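You operate a simulated robot arm through the tools that you are given. There is no shell and no other tool.

The job below is to be done with a simulated robot arm. You get a single attempt, and the scene is never put back.

## Task
Lower crane 3's boom and lift the orange container off the red ship into the yellow frame under the crane.
Fine: hoist up before the trolley moves; free the grab only once the container has landed, and leave it hoisted up; other containers and crane 5 stay.

The check looks at the end state, three seconds after you hand in, the way a careful person would. Anything else that was tipped, shoved, dropped, spilled or broken makes it a failure.

## Robot
A 7-joint arm with a two-finger parallel gripper, fixed in place. Base frame: the origin is on the floor under the middle of its stand, x ahead of it, y to its left, z up. Lengths are in cm, angles in rad, forces in N, time in s.
With the tool pointing down near the work surface it reaches from about 22 to 68 cm from the base axis. Its first joint turns from -1.152 to 1.152 rad. Payload 2.4 kg.
Tool frame: the origin (TCP) lies between the finger pads and is the grasp point; the fingertips stand 3 cm ahead of it; z points along the fingers, y is the line along which they close. The gripper opens to 9.4 cm. The fingers are 2.8 cm wide and 1 cm thick; the gripper's body (5 by 9.6 cm) begins 5.5 cm behind the TCP.
Orientation is told as [roll, pitch, yaw] about the base's x, y, z axes, in that order, counted from this pose: with the fingers straight down and closing along the base's y, the tool's x points along the base's -x, its y along +y and its z along -z.

## Interface
- The arm moves only by the tool move_arm. Its argument "commands" is a list of rows, each an object of numbers (a shift or turn left out is 0, a gripper value left out holds the last): "tx", "ty", "tz": the shift along the tool's x, y, z in cm; "ax", "ay", "az": the turn, a rotation vector about the tool's x, y, z in rad; "claw": the finger opening in cm, from 0 to 9.4. In form: [{"tx": .., "ty": .., "tz": .., "ax": .., "ay": .., "az": .., "claw": ..}, ...]. A call has 1 to 20 rows; each row shifts and turns the commanded pose from where the row before left it, along the tool's axes as they then stand. Each row takes 0.2 s and may step no farther than 5 cm and 0.15 rad from the row before; otherwise, or with a gripper value out of range, the whole call is refused. A pose out of reach is approached as far as the arm can. The call stops where the force on the tool passes 40 N (or 10 N more than at its start, if that is more) or the arm is blocked; 0.2 s more then pass. The fingers move at their own pace (about 15.3 cm/s each) and stop on an object; they squeeze with about 41 N. The grip force told is the motor's: it shows also when the fingers shut on nothing. Time passes only in rows, and 0.2 s behind the last, so rows that do not move let the fingers close. It gives the time, the measured TCP pose, the force on the tool (base axes), the opening and the grip force at its end, in the units of the frame above (readings bear some noise), with the torque about the TCP (base axes, N m) and any sound that the robot's microphone picked up.
- Cameras (640 x 400 px; columns grow to the right, rows downward): "scene" is fixed at [3.64, 47.08, 145.09]; the picture's right is [-0.76, -0.65, 0.00], its down [-0.32, 0.38, -0.87] and it looks along [0.56, -0.66, -0.50] (base axes); focal length 356 px, centre (320, 200). "wrist" rides on the gripper at [7.6, 1.4, -10.2] in the tool frame; the picture's right is [-0.18, 0.98, 0.00], its down [-0.75, -0.14, -0.64] and it looks along [-0.63, -0.12, 0.77] (tool axes); focal length 243 px, centre (320, 200). There is no depth. A picture from a camera that has moved, and an enlarged one, comes with that camera's place and axes in the base frame and with its lens.
- grab_frame(camera): a new picture of that camera. It takes no simulated time.
- close_up(camera, box): a new picture of the part [left, top, right, bottom] of that camera's present view, enlarged. It takes no simulated time.
- close_job(): hands the job in; it is judged then, once.

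Places have to be worked out from the pictures, the camera data and where the tool is seen. Open the gripper and draw the arm clear of the work before you hand the job in, unless the task says otherwise.

The tools are called after "Request:" by a JSON object that holds its "fn" and its "kwargs". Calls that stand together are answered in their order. move_arm: Moves the arm, as the interface text tells. Its arguments: {"type":"object","properties":{"commands":{"type":"array","items":{"type":"object","properties":{"tx":{"type":"number"},"ty":{"type":"number"},"tz":{"type":"number"},"ax":{"type":"number"},"ay":{"type":"number"},"az":{"type":"number"},"claw":{"type":"number"}}}}},"required":["commands"]} The other tools are called the same way: grab_frame (camera) takes a picture; close_up (camera, box) takes an enlarged picture of a part of a camera's view; close_job () hands the job in.

At the start:

```text
clock: 0.0
ee_pos: [33.34, -15.25, 117.89]
tcp_rot: [0.0, 0.001, 0.001]
wrist_force: [-0.1, -1.2, 0.1]
moment: [-0.03, -0.02, 0.02]
gripper_width: 9.4
grip_force: 0.1
```

scene: 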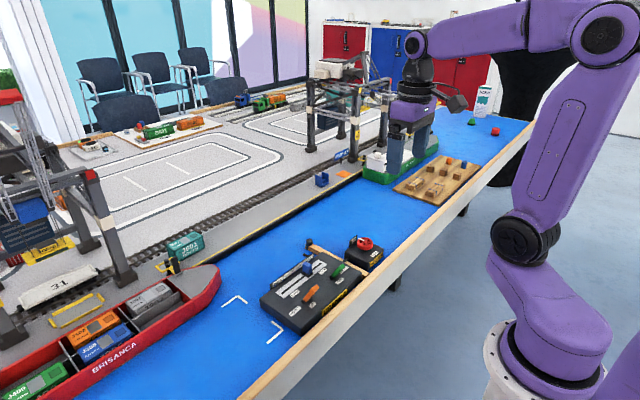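
wrist: 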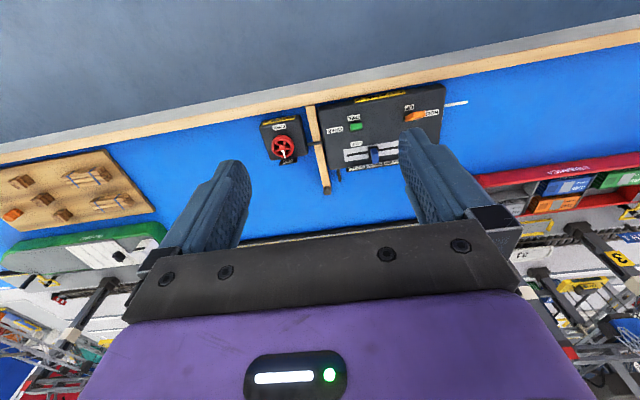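

I'll start by inspecting the scene: there's a control panel (black box with levers/slider), a red rotary knob box, cranes 3 and 5. Taking close-ups of the important parts.

Request:
{"fn": "close_up", "kwargs": {"camera": "scene", "box": [240, 220, 400, 340]}}

Request:
{"fn": "close_up", "kwargs": {"camera": "scene", "box": [0, 220, 220, 400]}}

Request:
{"fn": "close_up", "kwargs": {"camera": "wrist", "box": [240, 70, 480, 220]}}

Request:
{"fn": "close_up", "kwargs": {"camera": "scene", "box": [0, 60, 160, 240]}}

Request:
{"fn": "close_up", "kwargs": {"camera": "scene", "box": [290, 40, 490, 220]}}

Request:
{"fn": "close_up", "kwargs": {"camera": "wrist", "box": [460, 140, 640, 400]}}

```text
3.33 times, centred on (320, 280) of scene
camera zoom: at [3.64, 47.08, 145.09], right [-0.76, -0.65, 0.0], down [-0.32, 0.38, -0.87], along [0.56, -0.66, -0.5], focal length 1187 px, centre (320, -67)
```

zoom: 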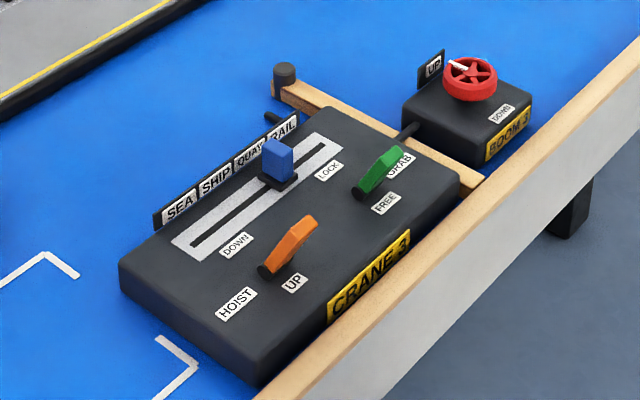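

```text
2.22 times, centred on (110, 310) of scene
camera zoom: at [3.64, 47.08, 145.09], right [-0.76, -0.65, 0.0], down [-0.32, 0.38, -0.87], along [0.56, -0.66, -0.5], focal length 791 px, centre (787, -44)
```

zoom: 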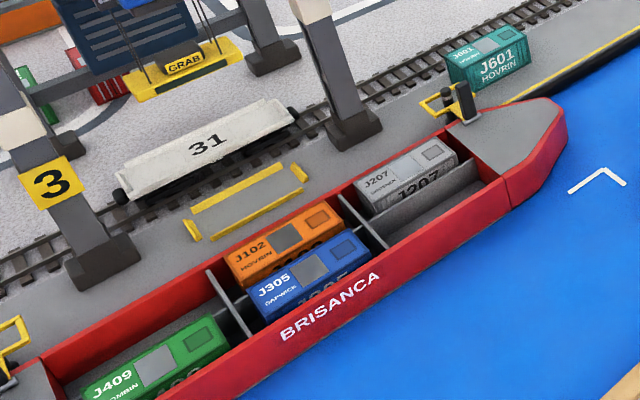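

```text
2.67 times, centred on (360, 145) of wrist
camera zoom: at [25.76, -13.79, 128.01], right [0.18, 0.98, 0.0], down [0.75, -0.14, 0.64], along [0.63, -0.12, -0.77], focal length 647 px, centre (213, 347)
```

zoom: 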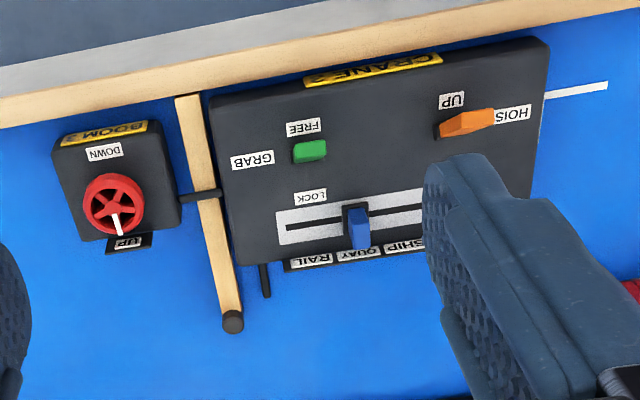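

```text
2.22 times, centred on (80, 150) of scene
camera zoom: at [3.64, 47.08, 145.09], right [-0.76, -0.65, 0.0], down [-0.32, 0.38, -0.87], along [0.56, -0.66, -0.5], focal length 791 px, centre (853, 311)
```

zoom: 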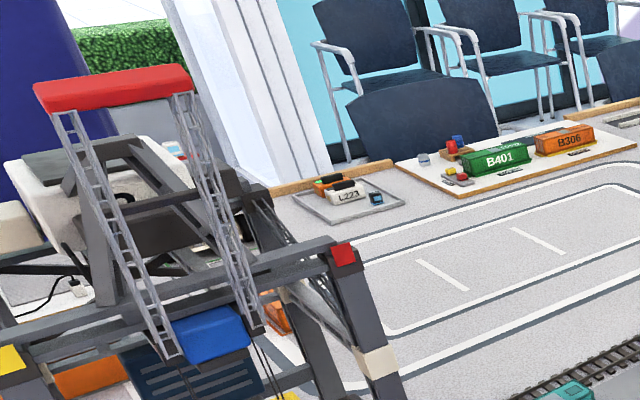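

```text
2.22 times, centred on (390, 130) of scene
camera zoom: at [3.64, 47.08, 145.09], right [-0.76, -0.65, 0.0], down [-0.32, 0.38, -0.87], along [0.56, -0.66, -0.5], focal length 791 px, centre (164, 356)
```

zoom: 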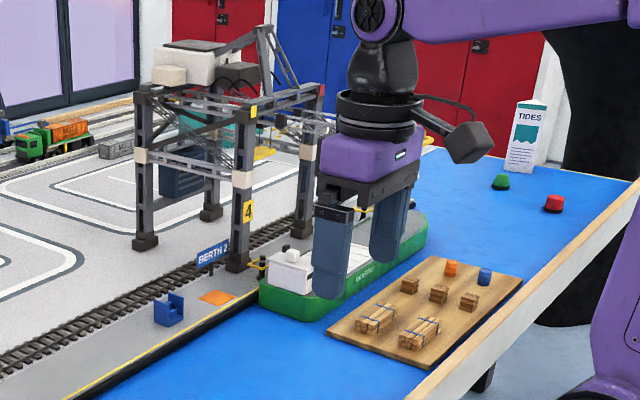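

```text
1.54 times, centred on (550, 270) of wrist
camera zoom: at [25.76, -13.79, 128.01], right [0.18, 0.98, 0.0], down [0.75, -0.14, 0.64], along [0.63, -0.12, -0.77], focal length 373 px, centre (-34, 92)
```

zoom: 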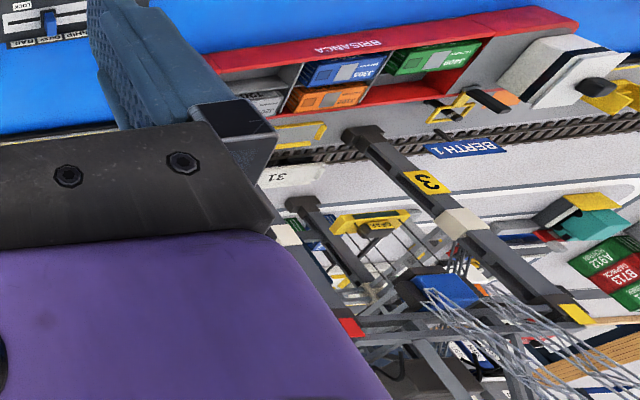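

The panel carries a blue trolley slider (at QUAY), an orange hoist lever (UP), and a green grab lever (FREE). The separate red wheel is BOOM 3 (at UP), at about (48, -25.6, 82). I'll lower the arm somewhat to get a closer wrist view before acting.

Request:
{"fn": "move_arm", "kwargs": {"commands": [{"tx": -0.2, "ty": 0.8, "tz": 3.7}, {"tx": -0.2, "ty": 0.8, "tz": 3.7}, {"tx": -0.2, "ty": 0.8, "tz": 3.7}, {"tx": -0.1, "ty": 0.8, "tz": 3.7}, {}]}}

Request:
{"fn": "grab_frame", "kwargs": {"camera": "wrist"}}

Request:
{"fn": "grab_frame", "kwargs": {"camera": "scene"}}

```text
clock: 1.2
ee_pos: [34.29, -11.9, 103.15]
tcp_rot: [0.001, 0.001, 0.0]
wrist_force: [-0.1, -0.8, 0.2]
moment: [0.01, 0.02, 0.01]
gripper_width: 9.42
grip_force: 0.1
```

```text
taken
camera wrist: at [26.64, -10.46, 113.26], right [0.18, 0.98, 0.0], down [0.75, -0.14, 0.64], along [0.63, -0.12, -0.77], focal length 243 px, centre (320, 200)
```

wrist: 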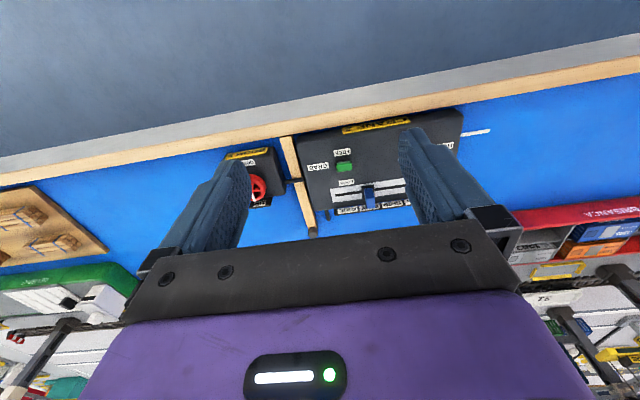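

```text
taken
```

scene: 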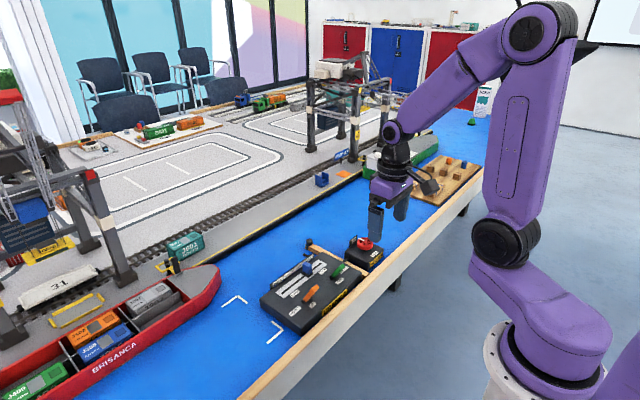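

The panel is well in view now. I'll enlarge it to triangulate the levers and wheel.

Request:
{"fn": "close_up", "kwargs": {"camera": "wrist", "box": [210, 90, 370, 220]}}

Request:
{"fn": "close_up", "kwargs": {"camera": "wrist", "box": [310, 90, 470, 220]}}

Request:
{"fn": "close_up", "kwargs": {"camera": "scene", "box": [335, 225, 395, 275]}}

Request:
{"fn": "close_up", "kwargs": {"camera": "scene", "box": [255, 250, 365, 335]}}

```text
3.08 times, centred on (290, 155) of wrist
camera zoom: at [26.64, -10.46, 113.26], right [0.18, 0.98, 0.0], down [0.75, -0.14, 0.64], along [0.63, -0.12, -0.77], focal length 746 px, centre (412, 338)
```

zoom: 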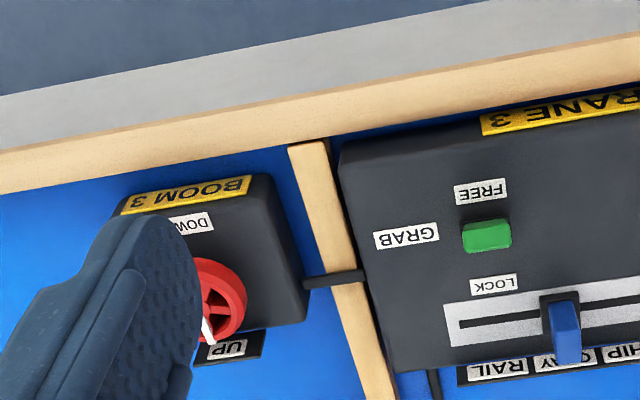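

```text
3.08 times, centred on (390, 155) of wrist
camera zoom: at [26.64, -10.46, 113.26], right [0.18, 0.98, 0.0], down [0.75, -0.14, 0.64], along [0.63, -0.12, -0.77], focal length 746 px, centre (105, 338)
```

zoom: 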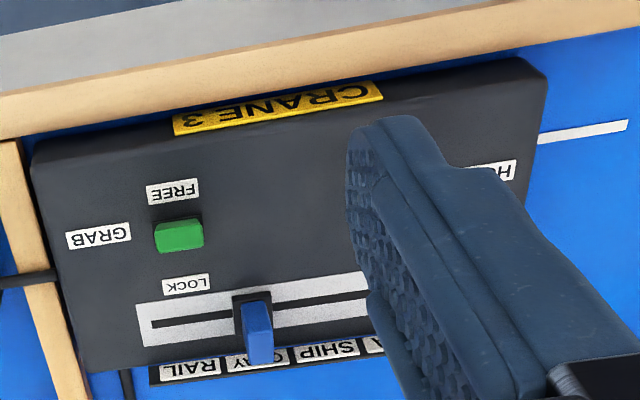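

```text
8.00 times, centred on (365, 250) of scene
camera zoom: at [3.64, 47.08, 145.09], right [-0.76, -0.65, 0.0], down [-0.32, 0.38, -0.87], along [0.56, -0.66, -0.5], focal length 2848 px, centre (-40, -200)
```

zoom: 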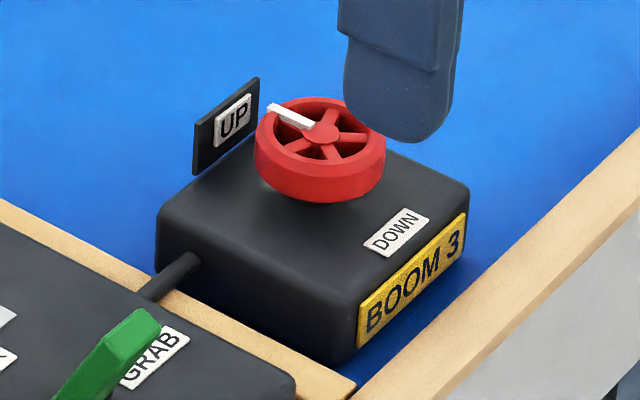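

```text
4.71 times, centred on (310, 292) of scene
camera zoom: at [3.64, 47.08, 145.09], right [-0.76, -0.65, 0.0], down [-0.32, 0.38, -0.87], along [0.56, -0.66, -0.5], focal length 1675 px, centre (367, -235)
```

zoom: 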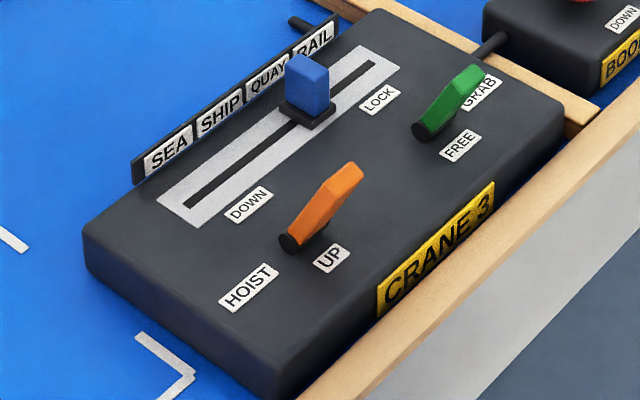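

The panel and wheel box are aligned with the base axes (table edge parallel to y; UP toward +x, DOWN toward -x). I put the wheel hub at about (48, -25.5, 82.4), so I'll move above it and check the alignment.

Request:
{"fn": "move_arm", "kwargs": {"commands": [{"tx": -2.74, "ty": -2.72, "tz": 1.6}, {"tx": -2.74, "ty": -2.72, "tz": 1.6}, {"tx": -2.74, "ty": -2.72, "tz": 1.6}, {"tx": -2.74, "ty": -2.72, "tz": 1.6}, {"tx": -2.74, "ty": -2.72, "tz": 1.6}, {}]}}

Request:
{"fn": "grab_frame", "kwargs": {"camera": "wrist"}}

Request:
{"fn": "grab_frame", "kwargs": {"camera": "scene"}}

```text
clock: 2.6
ee_pos: [47.74, -25.23, 95.11]
tcp_rot: [0.001, 0.001, 0.001]
wrist_force: [-0.2, -0.7, 0.3]
moment: [0.03, 0.0, 0.03]
gripper_width: 9.39
grip_force: 0.1
```

```text
taken
camera wrist: at [40.25, -23.81, 105.24], right [0.18, 0.98, 0.0], down [0.75, -0.14, 0.64], along [0.63, -0.12, -0.77], focal length 243 px, centre (320, 200)
```

wrist: 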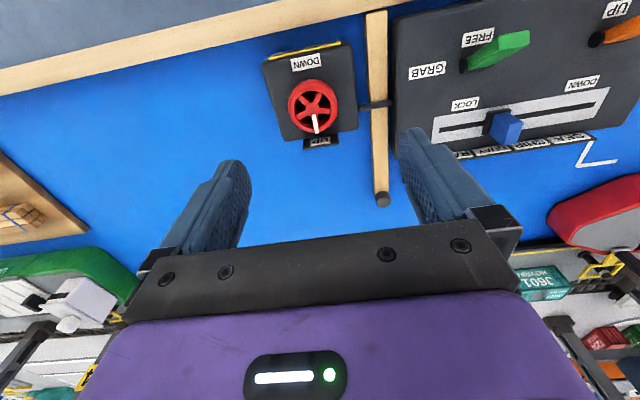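

```text
taken
```

scene: 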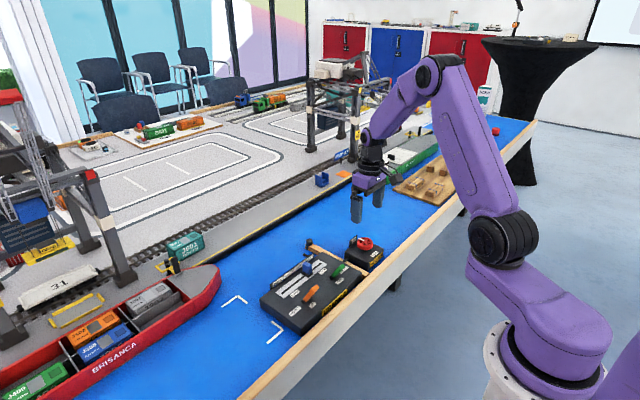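

The wheel is clear between the fingers. I'll enlarge it for precise centring, and enlarge the panel for the lever positions.

Request:
{"fn": "close_up", "kwargs": {"camera": "wrist", "box": [250, 30, 410, 150]}}

Request:
{"fn": "close_up", "kwargs": {"camera": "wrist", "box": [400, 0, 640, 170]}}

Request:
{"fn": "close_up", "kwargs": {"camera": "scene", "box": [335, 225, 395, 275]}}

```text
3.33 times, centred on (330, 90) of wrist
camera zoom: at [40.25, -23.81, 105.24], right [0.18, 0.98, 0.0], down [0.75, -0.14, 0.64], along [0.63, -0.12, -0.77], focal length 809 px, centre (287, 567)
```

zoom: 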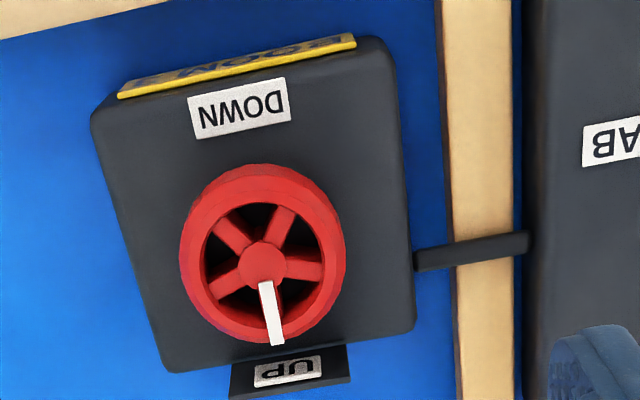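

```text
2.35 times, centred on (520, 85) of wrist
camera zoom: at [40.25, -23.81, 105.24], right [0.18, 0.98, 0.0], down [0.75, -0.14, 0.64], along [0.63, -0.12, -0.77], focal length 571 px, centre (-151, 471)
```

zoom: 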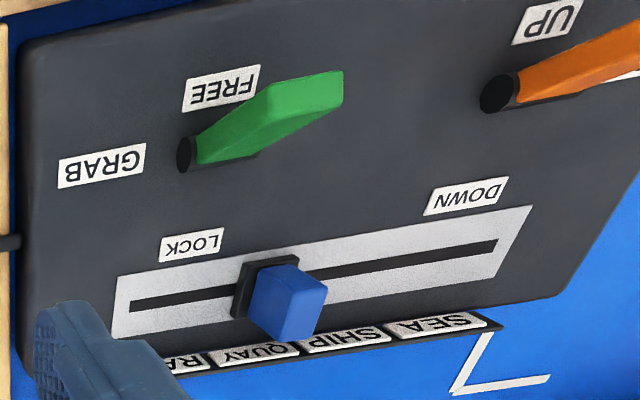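

```text
8.00 times, centred on (365, 250) of scene
camera zoom: at [3.64, 47.08, 145.09], right [-0.76, -0.65, 0.0], down [-0.32, 0.38, -0.87], along [0.56, -0.66, -0.5], focal length 2848 px, centre (-40, -200)
```

zoom: 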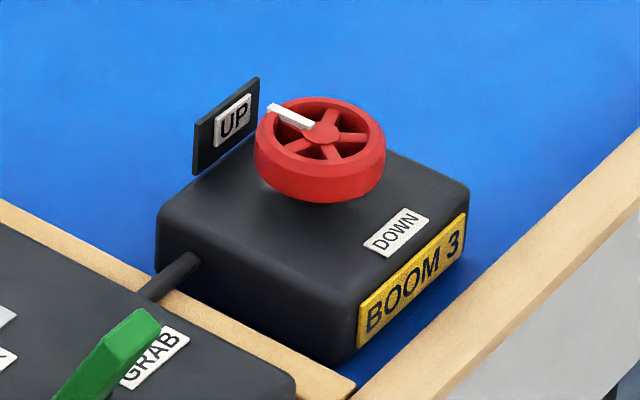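

The hub comes out at about (48.2, -25.9, 82.0), with the rim 4.7 cm across and the box top at z≈79.4. I'll turn the gripper by -0.78 rad and shift onto the hub axis, so I can then turn the wheel through about 90° without coming near the UP plate.

Request:
{"fn": "move_arm", "kwargs": {"commands": [{"tx": -0.4, "ty": -0.65, "tz": 2}, {"az": -0.13, "tz": 1}, {"az": -0.13}, {"az": -0.13}, {"az": -0.13}, {"az": -0.13}, {"az": -0.13}, {}]}}

Request:
{"fn": "grab_frame", "kwargs": {"camera": "wrist"}}

```text
clock: 4.4
ee_pos: [48.13, -26.14, 92.04]
tcp_rot: [0.0, 0.0, 0.782]
wrist_force: [-0.1, -0.3, -0.9]
moment: [-0.03, 0.01, -0.01]
gripper_width: 9.4
grip_force: 0.0
```

```text
taken
camera wrist: at [41.76, -30.56, 102.23], right [-0.56, 0.83, 0.0], down [0.63, 0.43, 0.64], along [0.53, 0.36, -0.77], focal length 243 px, centre (320, 200)
```

wrist: 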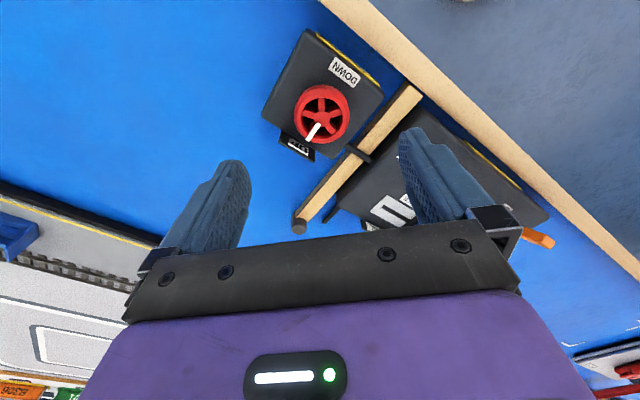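

The hub appears nearly on the tool axis. I'll check it with a close-up before descending.

Request:
{"fn": "close_up", "kwargs": {"camera": "wrist", "box": [260, 70, 380, 160]}}

```text
4.44 times, centred on (320, 115) of wrist
camera zoom: at [41.76, -30.56, 102.23], right [-0.56, 0.83, 0.0], down [0.63, 0.43, 0.64], along [0.53, 0.36, -0.77], focal length 1078 px, centre (320, 578)
```

zoom: 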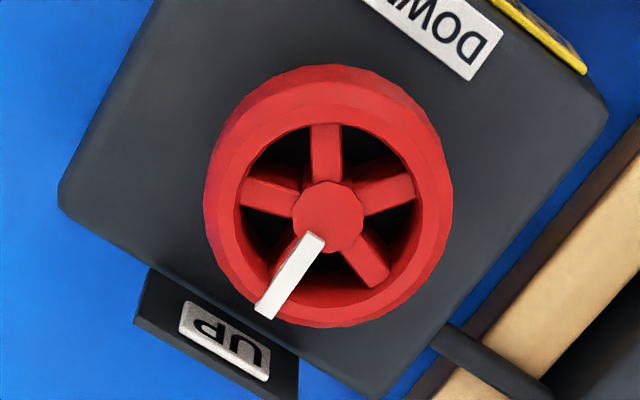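

The hub is within 0.2 cm of the tool axis. I'll descend so the fingertips sit beside the rim (TCP z ≈ 83.6) and grip gently.

Request:
{"fn": "move_arm", "kwargs": {"commands": [{"tx": -0.15, "ty": 0.12, "tz": 2.1, "claw": 7.5}, {"tz": 2.1}, {"tz": 2.1}, {"tz": 2.1}, {}, {"claw": 5.4}, {}]}}

Request:
{"fn": "close_up", "kwargs": {"camera": "wrist", "box": [200, 60, 440, 240]}}

Request:
{"fn": "close_up", "kwargs": {"camera": "scene", "box": [320, 210, 410, 280]}}

```text
clock: 6.0
ee_pos: [48.39, -26.21, 83.74]
tcp_rot: [0.0, 0.0, 0.779]
wrist_force: [-0.1, -0.2, 0.0]
moment: [0.0, -0.01, -0.02]
gripper_width: 5.4
grip_force: 0.0
```

```text
2.22 times, centred on (320, 150) of wrist
camera zoom: at [41.89, -30.58, 93.85], right [-0.56, 0.83, 0.0], down [0.63, 0.43, 0.64], along [0.53, 0.36, -0.77], focal length 539 px, centre (320, 311)
```

zoom: 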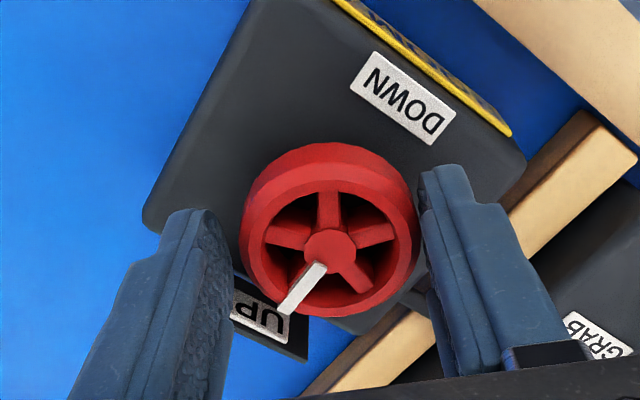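

```text
5.71 times, centred on (365, 245) of scene
camera zoom: at [3.64, 47.08, 145.09], right [-0.76, -0.65, 0.0], down [-0.32, 0.38, -0.87], along [0.56, -0.66, -0.5], focal length 2034 px, centre (63, -57)
```

zoom: 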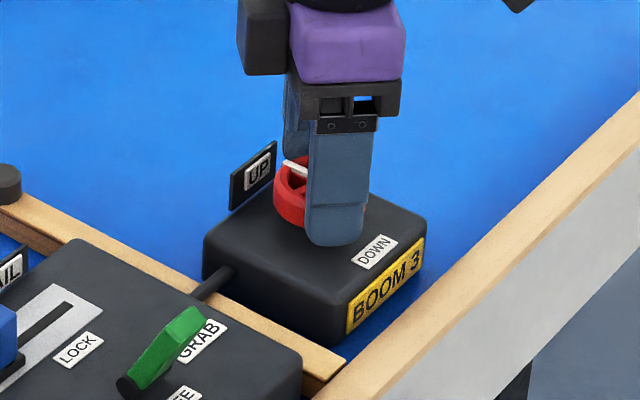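

The fingers straddle the rim, and the hub is offset about 0.2 cm along tool y. I'll correct that and close on the rim.

Request:
{"fn": "move_arm", "kwargs": {"commands": [{"tx": -0.12, "ty": 0.22}, {}, {"claw": 4.0}, {}, {}]}}

Request:
{"fn": "close_up", "kwargs": {"camera": "wrist", "box": [200, 60, 440, 240]}}

```text
clock: 7.2
ee_pos: [48.18, -26.03, 83.74]
tcp_rot: [-0.002, 0.001, 0.78]
wrist_force: [3.7, -2.4, -2.6]
moment: [0.17, 0.15, 0.0]
gripper_width: 4.75
grip_force: 45.2
```

```text
2.22 times, centred on (320, 150) of wrist
camera zoom: at [41.79, -30.32, 93.86], right [-0.56, 0.83, 0.0], down [0.63, 0.43, 0.64], along [0.53, 0.36, -0.77], focal length 539 px, centre (320, 311)
```

zoom: 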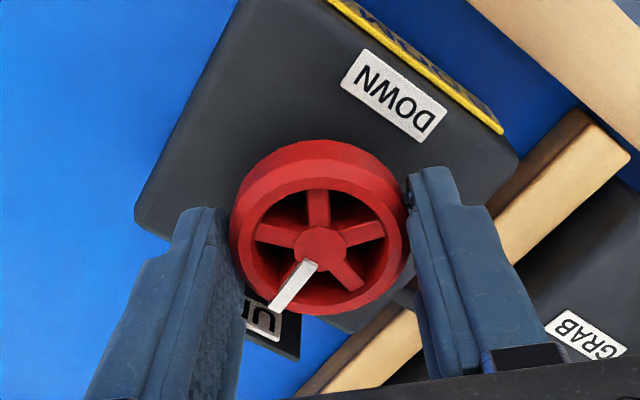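

Gripped with a 4.75 cm opening and low side forces. I'll make a small test turn of the wheel (clockwise from above) and watch the torque and the boom.

Request:
{"fn": "move_arm", "kwargs": {"commands": [{"az": 0.08}, {"az": 0.1}, {"az": 0.1}, {}]}}

Request:
{"fn": "close_up", "kwargs": {"camera": "wrist", "box": [200, 60, 440, 240]}}

Request:
{"fn": "grab_frame", "kwargs": {"camera": "scene"}}

```text
clock: 8.2
ee_pos: [48.21, -25.85, 83.71]
tcp_rot: [-0.006, -0.003, 0.501]
wrist_force: [12.7, -8.3, -0.8]
moment: [-0.4, -0.02, 1.37]
gripper_width: 4.74
grip_force: 44.9
```

```text
2.22 times, centred on (320, 150) of wrist
camera zoom: at [40.94, -28.28, 93.84], right [-0.31, 0.95, 0.0], down [0.73, 0.24, 0.64], along [0.61, 0.2, -0.76], focal length 539 px, centre (320, 311)
```

zoom: 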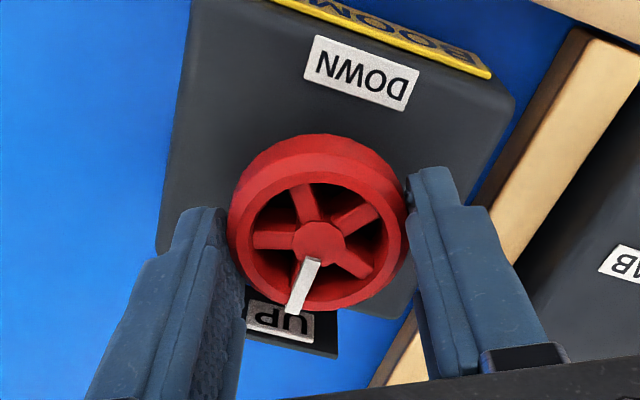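

```text
taken
```

scene: 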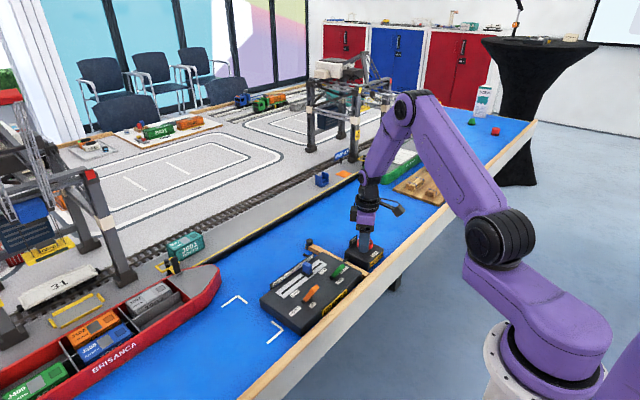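

The wheel did not turn: the pointer still faces UP and the resisting torque is 1.4 N·m, so that is its stop. I'll try the other way with the same grip.

Request:
{"fn": "move_arm", "kwargs": {"commands": [{"az": -0.08}, {"az": -0.1}, {"az": -0.1}, {}]}}

Request:
{"fn": "close_up", "kwargs": {"camera": "wrist", "box": [200, 60, 440, 240]}}

Request:
{"fn": "close_up", "kwargs": {"camera": "scene", "box": [0, 80, 200, 240]}}

```text
clock: 9.2
ee_pos: [48.32, -25.85, 83.75]
tcp_rot: [-0.003, -0.003, 0.782]
wrist_force: [16.1, -2.8, 1.7]
moment: [0.86, -0.67, 0.02]
gripper_width: 4.75
grip_force: 45.5
```

```text
2.22 times, centred on (320, 150) of wrist
camera zoom: at [41.86, -30.2, 93.84], right [-0.56, 0.83, 0.0], down [0.63, 0.43, 0.64], along [0.53, 0.36, -0.77], focal length 539 px, centre (320, 311)
```

zoom: 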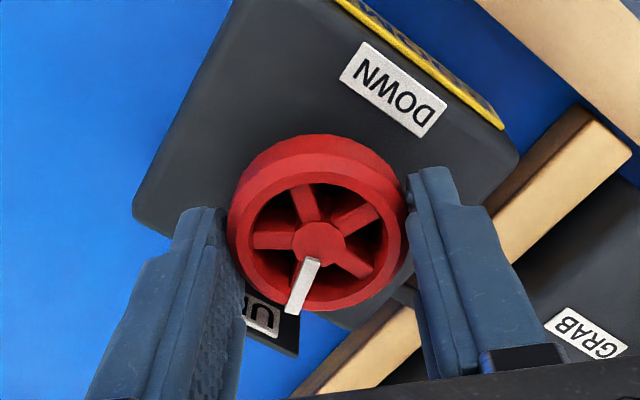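

```text
2.50 times, centred on (100, 160) of scene
camera zoom: at [3.67, 47.07, 145.1], right [-0.76, -0.65, 0.0], down [-0.32, 0.38, -0.87], along [0.56, -0.66, -0.5], focal length 890 px, centre (870, 300)
```

zoom: 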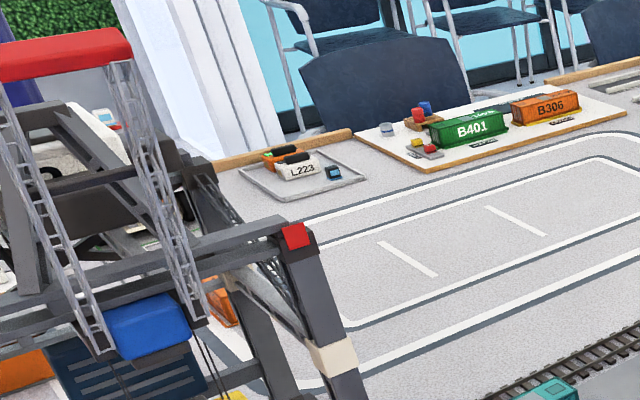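

Counter-clockwise works: the wheel followed the gripper with almost no torque. I'll open slightly, swing back to yaw -0.78, and recentre for a long counter-clockwise turn.

Request:
{"fn": "move_arm", "kwargs": {"commands": [{"claw": 6.6}, {}, {"az": 0.13}, {"az": 0.13}, {"az": 0.13}, {"az": 0.13}, {"az": 0.13}, {"az": 0.13}, {"az": 0.13}, {"az": 0.13}, {"az": 0.13}, {"az": 0.13}, {"az": 0.13}, {"az": 0.13}, {}]}}

Request:
{"fn": "close_up", "kwargs": {"camera": "wrist", "box": [200, 60, 440, 240]}}

Request:
{"fn": "grab_frame", "kwargs": {"camera": "scene"}}

```text
clock: 12.4
ee_pos: [48.09, -25.82, 83.81]
tcp_rot: [0.0, 0.0, -0.781]
wrist_force: [-0.6, -0.1, -0.3]
moment: [-0.02, -0.01, -0.02]
gripper_width: 6.6
grip_force: 0.1
```

```text
2.22 times, centred on (320, 150) of wrist
camera zoom: at [43.77, -19.47, 93.88], right [0.82, 0.57, 0.0], down [0.44, -0.63, 0.64], along [0.36, -0.53, -0.77], focal length 539 px, centre (320, 311)
```

zoom: 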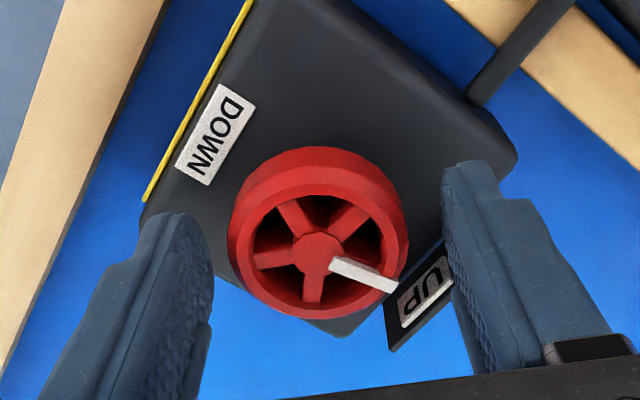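

```text
taken
```

scene: 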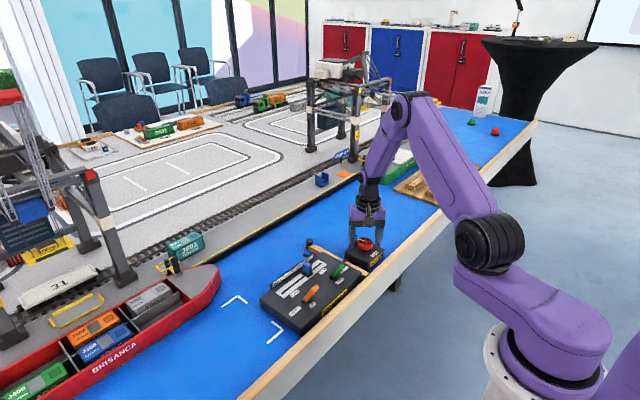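

At rest the wheel seems to have drifted back to UP once released. I'll compare the boom with the earlier crop to confirm.

Request:
{"fn": "close_up", "kwargs": {"camera": "scene", "box": [0, 80, 200, 240]}}

Request:
{"fn": "close_up", "kwargs": {"camera": "scene", "box": [335, 220, 395, 275]}}

```text
2.50 times, centred on (100, 160) of scene
camera zoom: at [3.64, 47.08, 145.09], right [-0.76, -0.65, 0.0], down [-0.32, 0.38, -0.87], along [0.56, -0.66, -0.5], focal length 890 px, centre (870, 300)
```

zoom: 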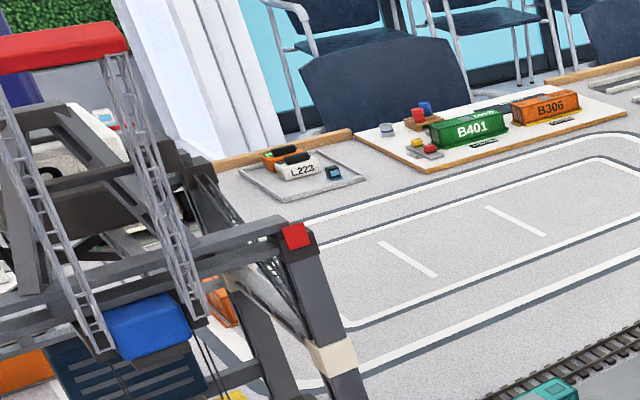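

```text
7.27 times, centred on (365, 248) of scene
camera zoom: at [3.64, 47.08, 145.09], right [-0.76, -0.65, 0.0], down [-0.32, 0.38, -0.87], along [0.56, -0.66, -0.5], focal length 2589 px, centre (-7, -146)
```

zoom: 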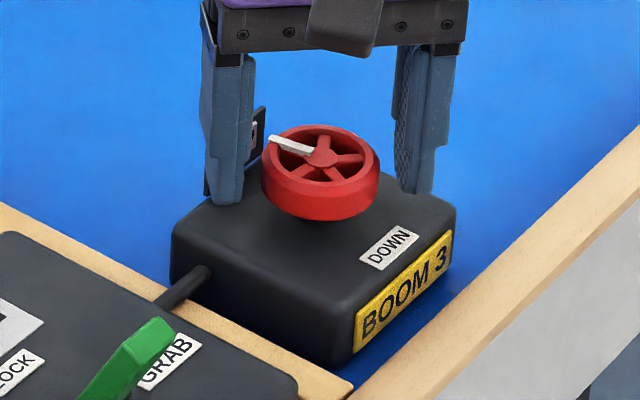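

The boom is slightly lower than at the start and the wheel stands about 6–9° off UP. I'll wait a second to see whether it drifts by itself.

Request:
{"fn": "move_arm", "kwargs": {"commands": [{"tx": -0.1, "ty": -0.1}, {}, {}, {}, {}]}}

Request:
{"fn": "close_up", "kwargs": {"camera": "scene", "box": [335, 220, 395, 275]}}

Request:
{"fn": "close_up", "kwargs": {"camera": "wrist", "box": [200, 60, 440, 240]}}

Request:
{"fn": "close_up", "kwargs": {"camera": "scene", "box": [0, 80, 200, 240]}}

```text
clock: 13.6
ee_pos: [48.21, -26.11, 83.64]
tcp_rot: [0.0, 0.001, -0.779]
wrist_force: [-0.8, -0.3, 0.4]
moment: [0.02, 0.01, 0.03]
gripper_width: 6.6
grip_force: 0.0
```

```text
7.27 times, centred on (365, 248) of scene
camera zoom: at [3.64, 47.08, 145.09], right [-0.76, -0.65, 0.0], down [-0.32, 0.38, -0.87], along [0.56, -0.66, -0.5], focal length 2589 px, centre (-7, -146)
```

zoom: 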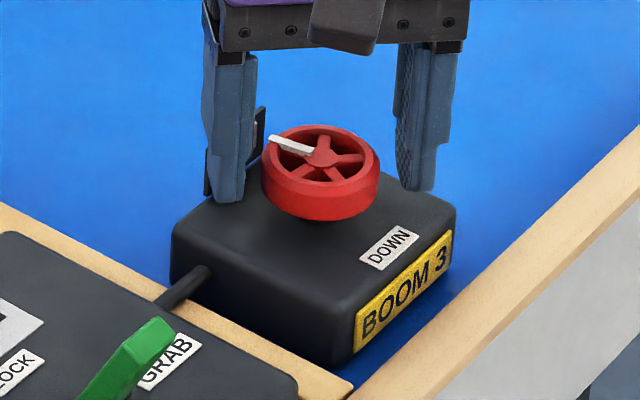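

```text
2.22 times, centred on (320, 150) of wrist
camera zoom: at [43.79, -19.64, 93.87], right [0.82, 0.57, 0.0], down [0.44, -0.63, 0.64], along [0.37, -0.53, -0.77], focal length 539 px, centre (320, 311)
```

zoom: 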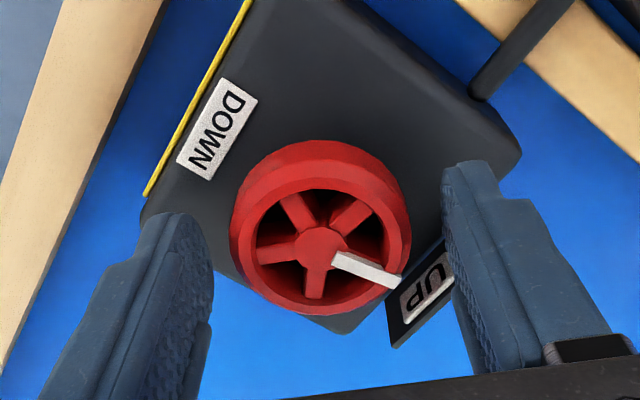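

```text
2.50 times, centred on (100, 160) of scene
camera zoom: at [3.64, 47.08, 145.09], right [-0.76, -0.65, 0.0], down [-0.32, 0.38, -0.87], along [0.56, -0.66, -0.5], focal length 890 px, centre (870, 300)
```

zoom: 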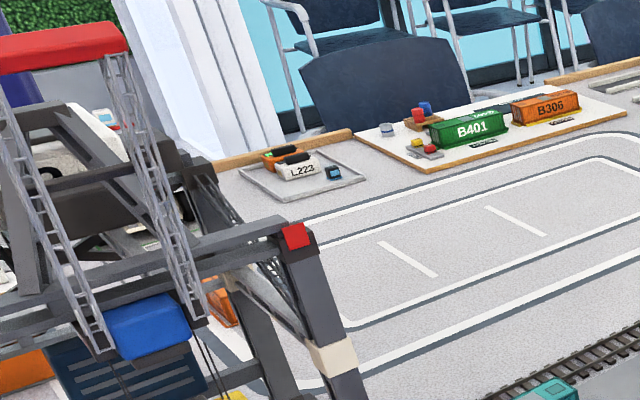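

No drift: the wheel holds where it is left. The gripper is centred, so I'll grip the rim and turn counter-clockwise by about 1.5 rad.

Request:
{"fn": "move_arm", "kwargs": {"commands": [{"claw": 4.0}, {}, {}, {"az": -0.1}, {"az": -0.13}, {"az": -0.13}, {"az": -0.13}, {"az": -0.13}, {"az": -0.13}, {}]}}

Request:
{"fn": "close_up", "kwargs": {"camera": "wrist", "box": [200, 60, 440, 240]}}

Request:
{"fn": "grab_frame", "kwargs": {"camera": "scene"}}

```text
clock: 15.8
ee_pos: [48.22, -25.95, 83.77]
tcp_rot: [-0.001, -0.004, -0.026]
wrist_force: [2.1, 0.2, 29.2]
moment: [0.24, 0.11, -0.01]
gripper_width: 4.73
grip_force: 44.9
```

```text
2.22 times, centred on (320, 150) of wrist
camera zoom: at [40.6, -24.34, 93.84], right [0.21, 0.98, 0.0], down [0.75, -0.16, 0.64], along [0.63, -0.14, -0.76], focal length 539 px, centre (320, 311)
```

zoom: 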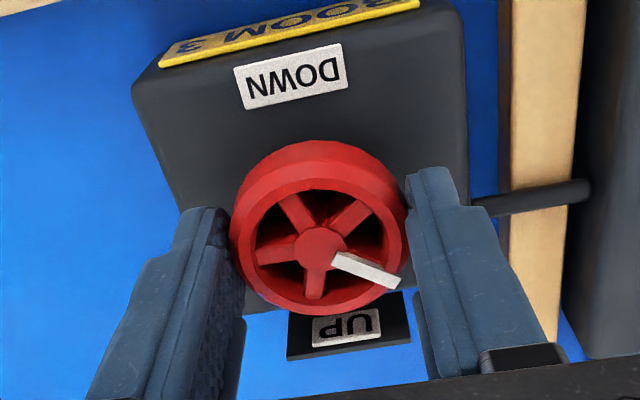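

```text
taken
```

scene: 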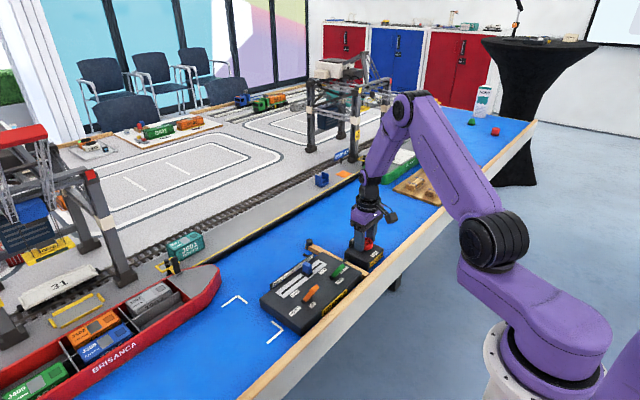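

The boom is visibly lowering and the wheel follows. The tool reads 29 N of vertical load, so I'll ease up slightly while continuing the turn.

Request:
{"fn": "move_arm", "kwargs": {"commands": [{"tz": -0.08}, {"az": -0.13}, {"az": -0.13}, {"az": -0.13}, {}]}}

```text
clock: 17.0
ee_pos: [48.15, -26.0, 83.65]
tcp_rot: [-0.004, -0.002, 0.362]
wrist_force: [16.4, -11.2, -11.0]
moment: [0.21, -0.33, -0.01]
gripper_width: 4.69
grip_force: 45.1
```

Torque stays near zero and the wheel is turning freely. I'll trim the small side load and turn further.

Request:
{"fn": "move_arm", "kwargs": {"commands": [{"tx": -0.03, "ty": -0.05, "tz": 0.02}, {"az": -0.12}, {"az": -0.12}, {"az": -0.12}, {}]}}

Request:
{"fn": "close_up", "kwargs": {"camera": "wrist", "box": [200, 60, 440, 240]}}

```text
clock: 18.2
ee_pos: [48.22, -26.04, 83.61]
tcp_rot: [0.0, 0.001, 0.723]
wrist_force: [4.5, -3.0, 6.7]
moment: [0.23, -0.28, 0.04]
gripper_width: 4.7
grip_force: 45.3
```

```text
2.22 times, centred on (320, 150) of wrist
camera zoom: at [41.55, -29.96, 93.87], right [-0.51, 0.86, 0.0], down [0.66, 0.39, 0.64], along [0.55, 0.33, -0.77], focal length 539 px, centre (320, 311)
```

zoom: 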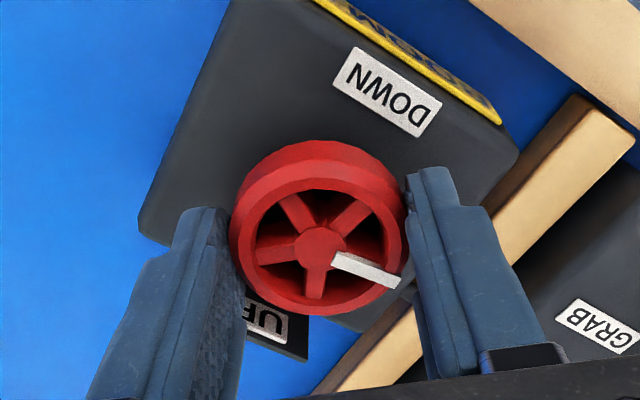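

The wheel is now roughly at mid-travel. I'll add a small extra turn, release, swing the open gripper back to yaw -0.78, and check that the wheel held.

Request:
{"fn": "move_arm", "kwargs": {"commands": [{"az": -0.1}, {}, {"claw": 6.4}, {}, {"az": 0.13}, {"az": 0.13}, {"az": 0.13}, {"az": 0.13}, {"az": 0.13}, {"az": 0.13}, {"az": 0.13}, {"az": 0.13}, {"az": 0.13}, {"az": 0.13}, {"az": 0.13}, {"az": 0.13}, {"az": 0.04}, {}]}}

Request:
{"fn": "close_up", "kwargs": {"camera": "wrist", "box": [200, 60, 440, 240]}}

Request:
{"fn": "grab_frame", "kwargs": {"camera": "scene"}}

```text
clock: 22.0
ee_pos: [48.12, -26.02, 83.77]
tcp_rot: [0.0, -0.001, -0.782]
wrist_force: [0.0, -0.5, 0.2]
moment: [0.02, 0.0, 0.02]
gripper_width: 6.39
grip_force: 0.1
```

```text
2.22 times, centred on (320, 150) of wrist
camera zoom: at [43.67, -19.61, 93.89], right [0.82, 0.57, 0.0], down [0.44, -0.63, 0.64], along [0.36, -0.53, -0.77], focal length 539 px, centre (320, 311)
```

zoom: 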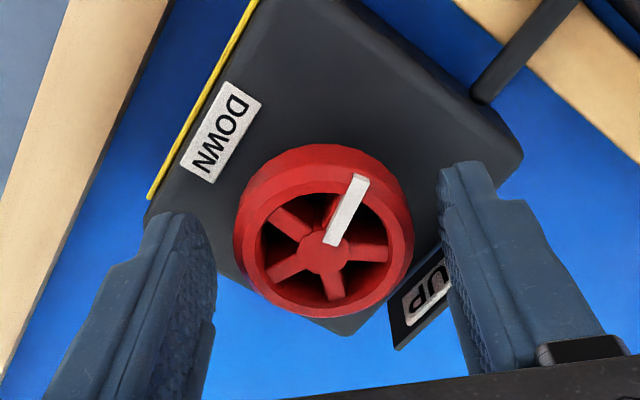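

```text
taken
```

scene: 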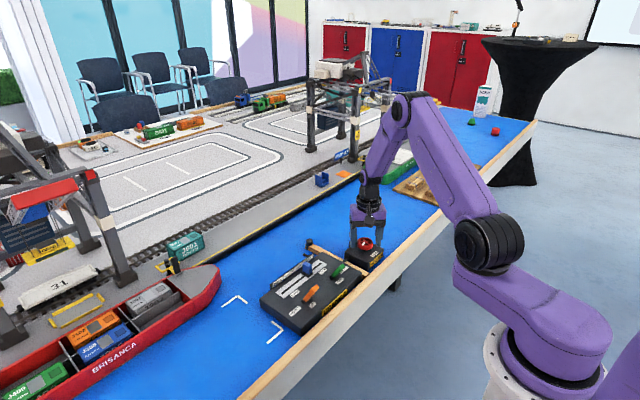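

The wheel held at about mid-travel and the boom is halfway down. I'll grip again and turn a further ~1.55 rad counter-clockwise.

Request:
{"fn": "move_arm", "kwargs": {"commands": [{"claw": 4.0}, {}, {}, {"az": -0.1}, {"az": -0.13}, {"az": -0.13}, {"az": -0.13}, {"az": -0.13}, {"az": -0.13}, {}]}}

```text
clock: 24.2
ee_pos: [47.99, -25.98, 83.8]
tcp_rot: [0.003, 0.002, -0.028]
wrist_force: [-6.6, 10.0, 6.5]
moment: [-0.05, -0.35, 0.02]
gripper_width: 4.66
grip_force: 45.0
```

Low torque again, so I'll continue turning and watch for the end stop.

Request:
{"fn": "move_arm", "kwargs": {"commands": [{"ty": 0.04, "tx": 0.02}, {"az": -0.13}, {"az": -0.13}, {"az": -0.13}, {}]}}

Request:
{"fn": "close_up", "kwargs": {"camera": "wrist", "box": [200, 60, 440, 240]}}

Request:
{"fn": "grab_frame", "kwargs": {"camera": "scene"}}

```text
clock: 25.4
ee_pos: [48.13, -26.13, 83.63]
tcp_rot: [0.0, 0.0, 0.362]
wrist_force: [-6.9, 5.3, 3.3]
moment: [-0.2, 0.11, 0.03]
gripper_width: 4.67
grip_force: 45.4
```

```text
2.22 times, centred on (320, 150) of wrist
camera zoom: at [40.49, -27.39, 93.88], right [-0.18, 0.98, 0.0], down [0.76, 0.13, 0.64], along [0.63, 0.11, -0.77], focal length 539 px, centre (320, 311)
```

zoom: 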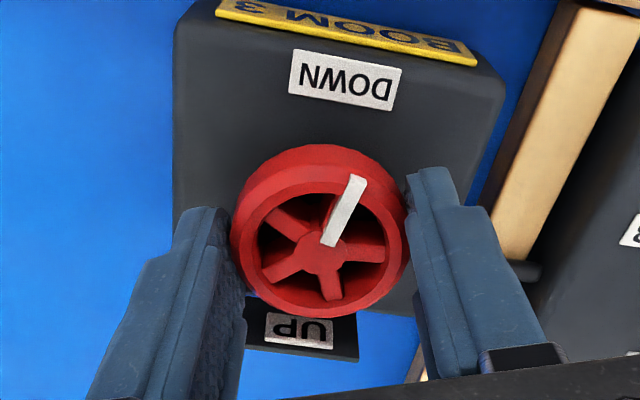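

```text
taken
```

scene: 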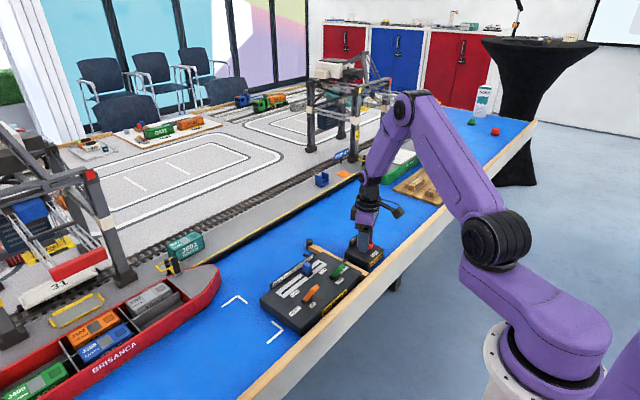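

The boom is nearly down and the pointer needs roughly 30–35° more to reach DOWN. I'll keep turning.

Request:
{"fn": "move_arm", "kwargs": {"commands": [{"az": -0.13}, {"az": -0.13}, {"az": -0.13}, {"az": -0.1}, {}]}}

Request:
{"fn": "close_up", "kwargs": {"camera": "wrist", "box": [200, 60, 440, 240]}}

Request:
{"fn": "grab_frame", "kwargs": {"camera": "scene"}}

```text
clock: 26.6
ee_pos: [48.14, -26.17, 83.66]
tcp_rot: [-0.001, -0.001, 0.851]
wrist_force: [1.0, -2.8, -6.0]
moment: [0.4, -0.03, -0.76]
gripper_width: 4.74
grip_force: 45.2
```

```text
2.22 times, centred on (320, 150) of wrist
camera zoom: at [41.99, -30.89, 93.84], right [-0.62, 0.79, 0.0], down [0.6, 0.47, 0.64], along [0.51, 0.4, -0.77], focal length 539 px, centre (320, 311)
```

zoom: 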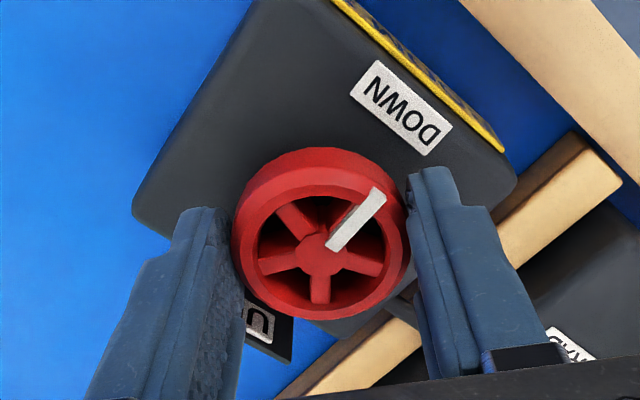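

```text
taken
```

scene: 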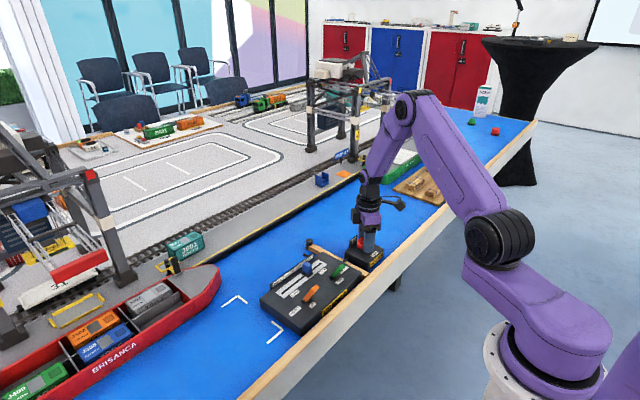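

The torque rose to 0.76 N·m, so the wheel is at its DOWN stop with the pointer facing DOWN. I'll release and check that it stays.

Request:
{"fn": "move_arm", "kwargs": {"commands": [{"claw": 6.4}, {}, {"tz": -3}, {"tz": -4}, {"tz": -4}, {}]}}

Request:
{"fn": "close_up", "kwargs": {"camera": "scene", "box": [335, 220, 395, 275]}}

Request:
{"fn": "close_up", "kwargs": {"camera": "scene", "box": [0, 150, 160, 390]}}

Request:
{"fn": "grab_frame", "kwargs": {"camera": "wrist"}}

```text
clock: 28.0
ee_pos: [48.26, -25.98, 95.17]
tcp_rot: [0.0, -0.001, 0.849]
wrist_force: [-0.5, 0.1, 0.2]
moment: [0.01, -0.01, -0.01]
gripper_width: 6.39
grip_force: 0.1
```

```text
7.27 times, centred on (365, 248) of scene
camera zoom: at [3.63, 47.08, 145.09], right [-0.76, -0.65, 0.0], down [-0.32, 0.38, -0.87], along [0.56, -0.66, -0.5], focal length 2589 px, centre (-7, -146)
```

zoom: 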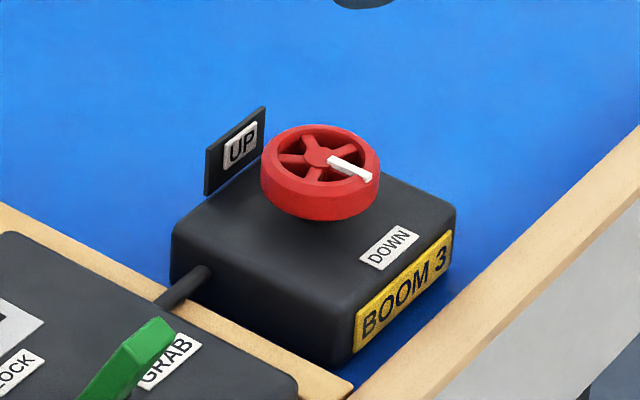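

```text
1.67 times, centred on (80, 270) of scene
camera zoom: at [3.63, 47.08, 145.09], right [-0.76, -0.65, 0.0], down [-0.32, 0.38, -0.87], along [0.56, -0.66, -0.5], focal length 593 px, centre (720, 83)
```

zoom: 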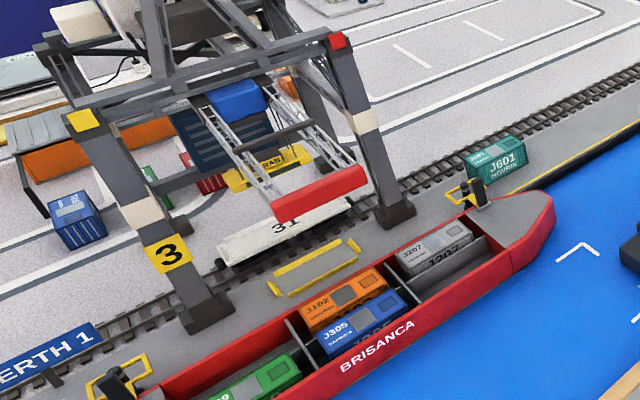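

```text
taken
camera wrist: at [42.15, -30.72, 105.29], right [-0.62, 0.79, 0.0], down [0.6, 0.47, 0.64], along [0.5, 0.4, -0.77], focal length 243 px, centre (320, 200)
```

wrist: 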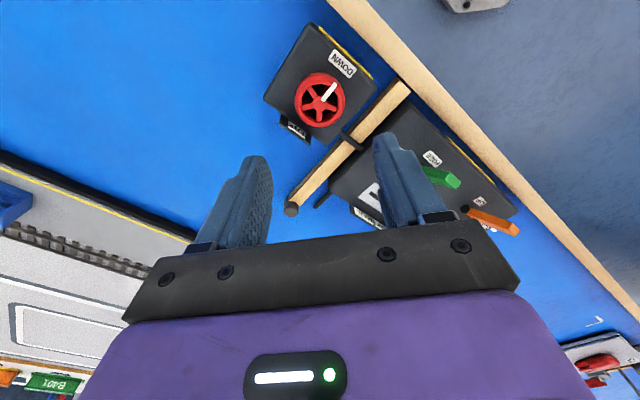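

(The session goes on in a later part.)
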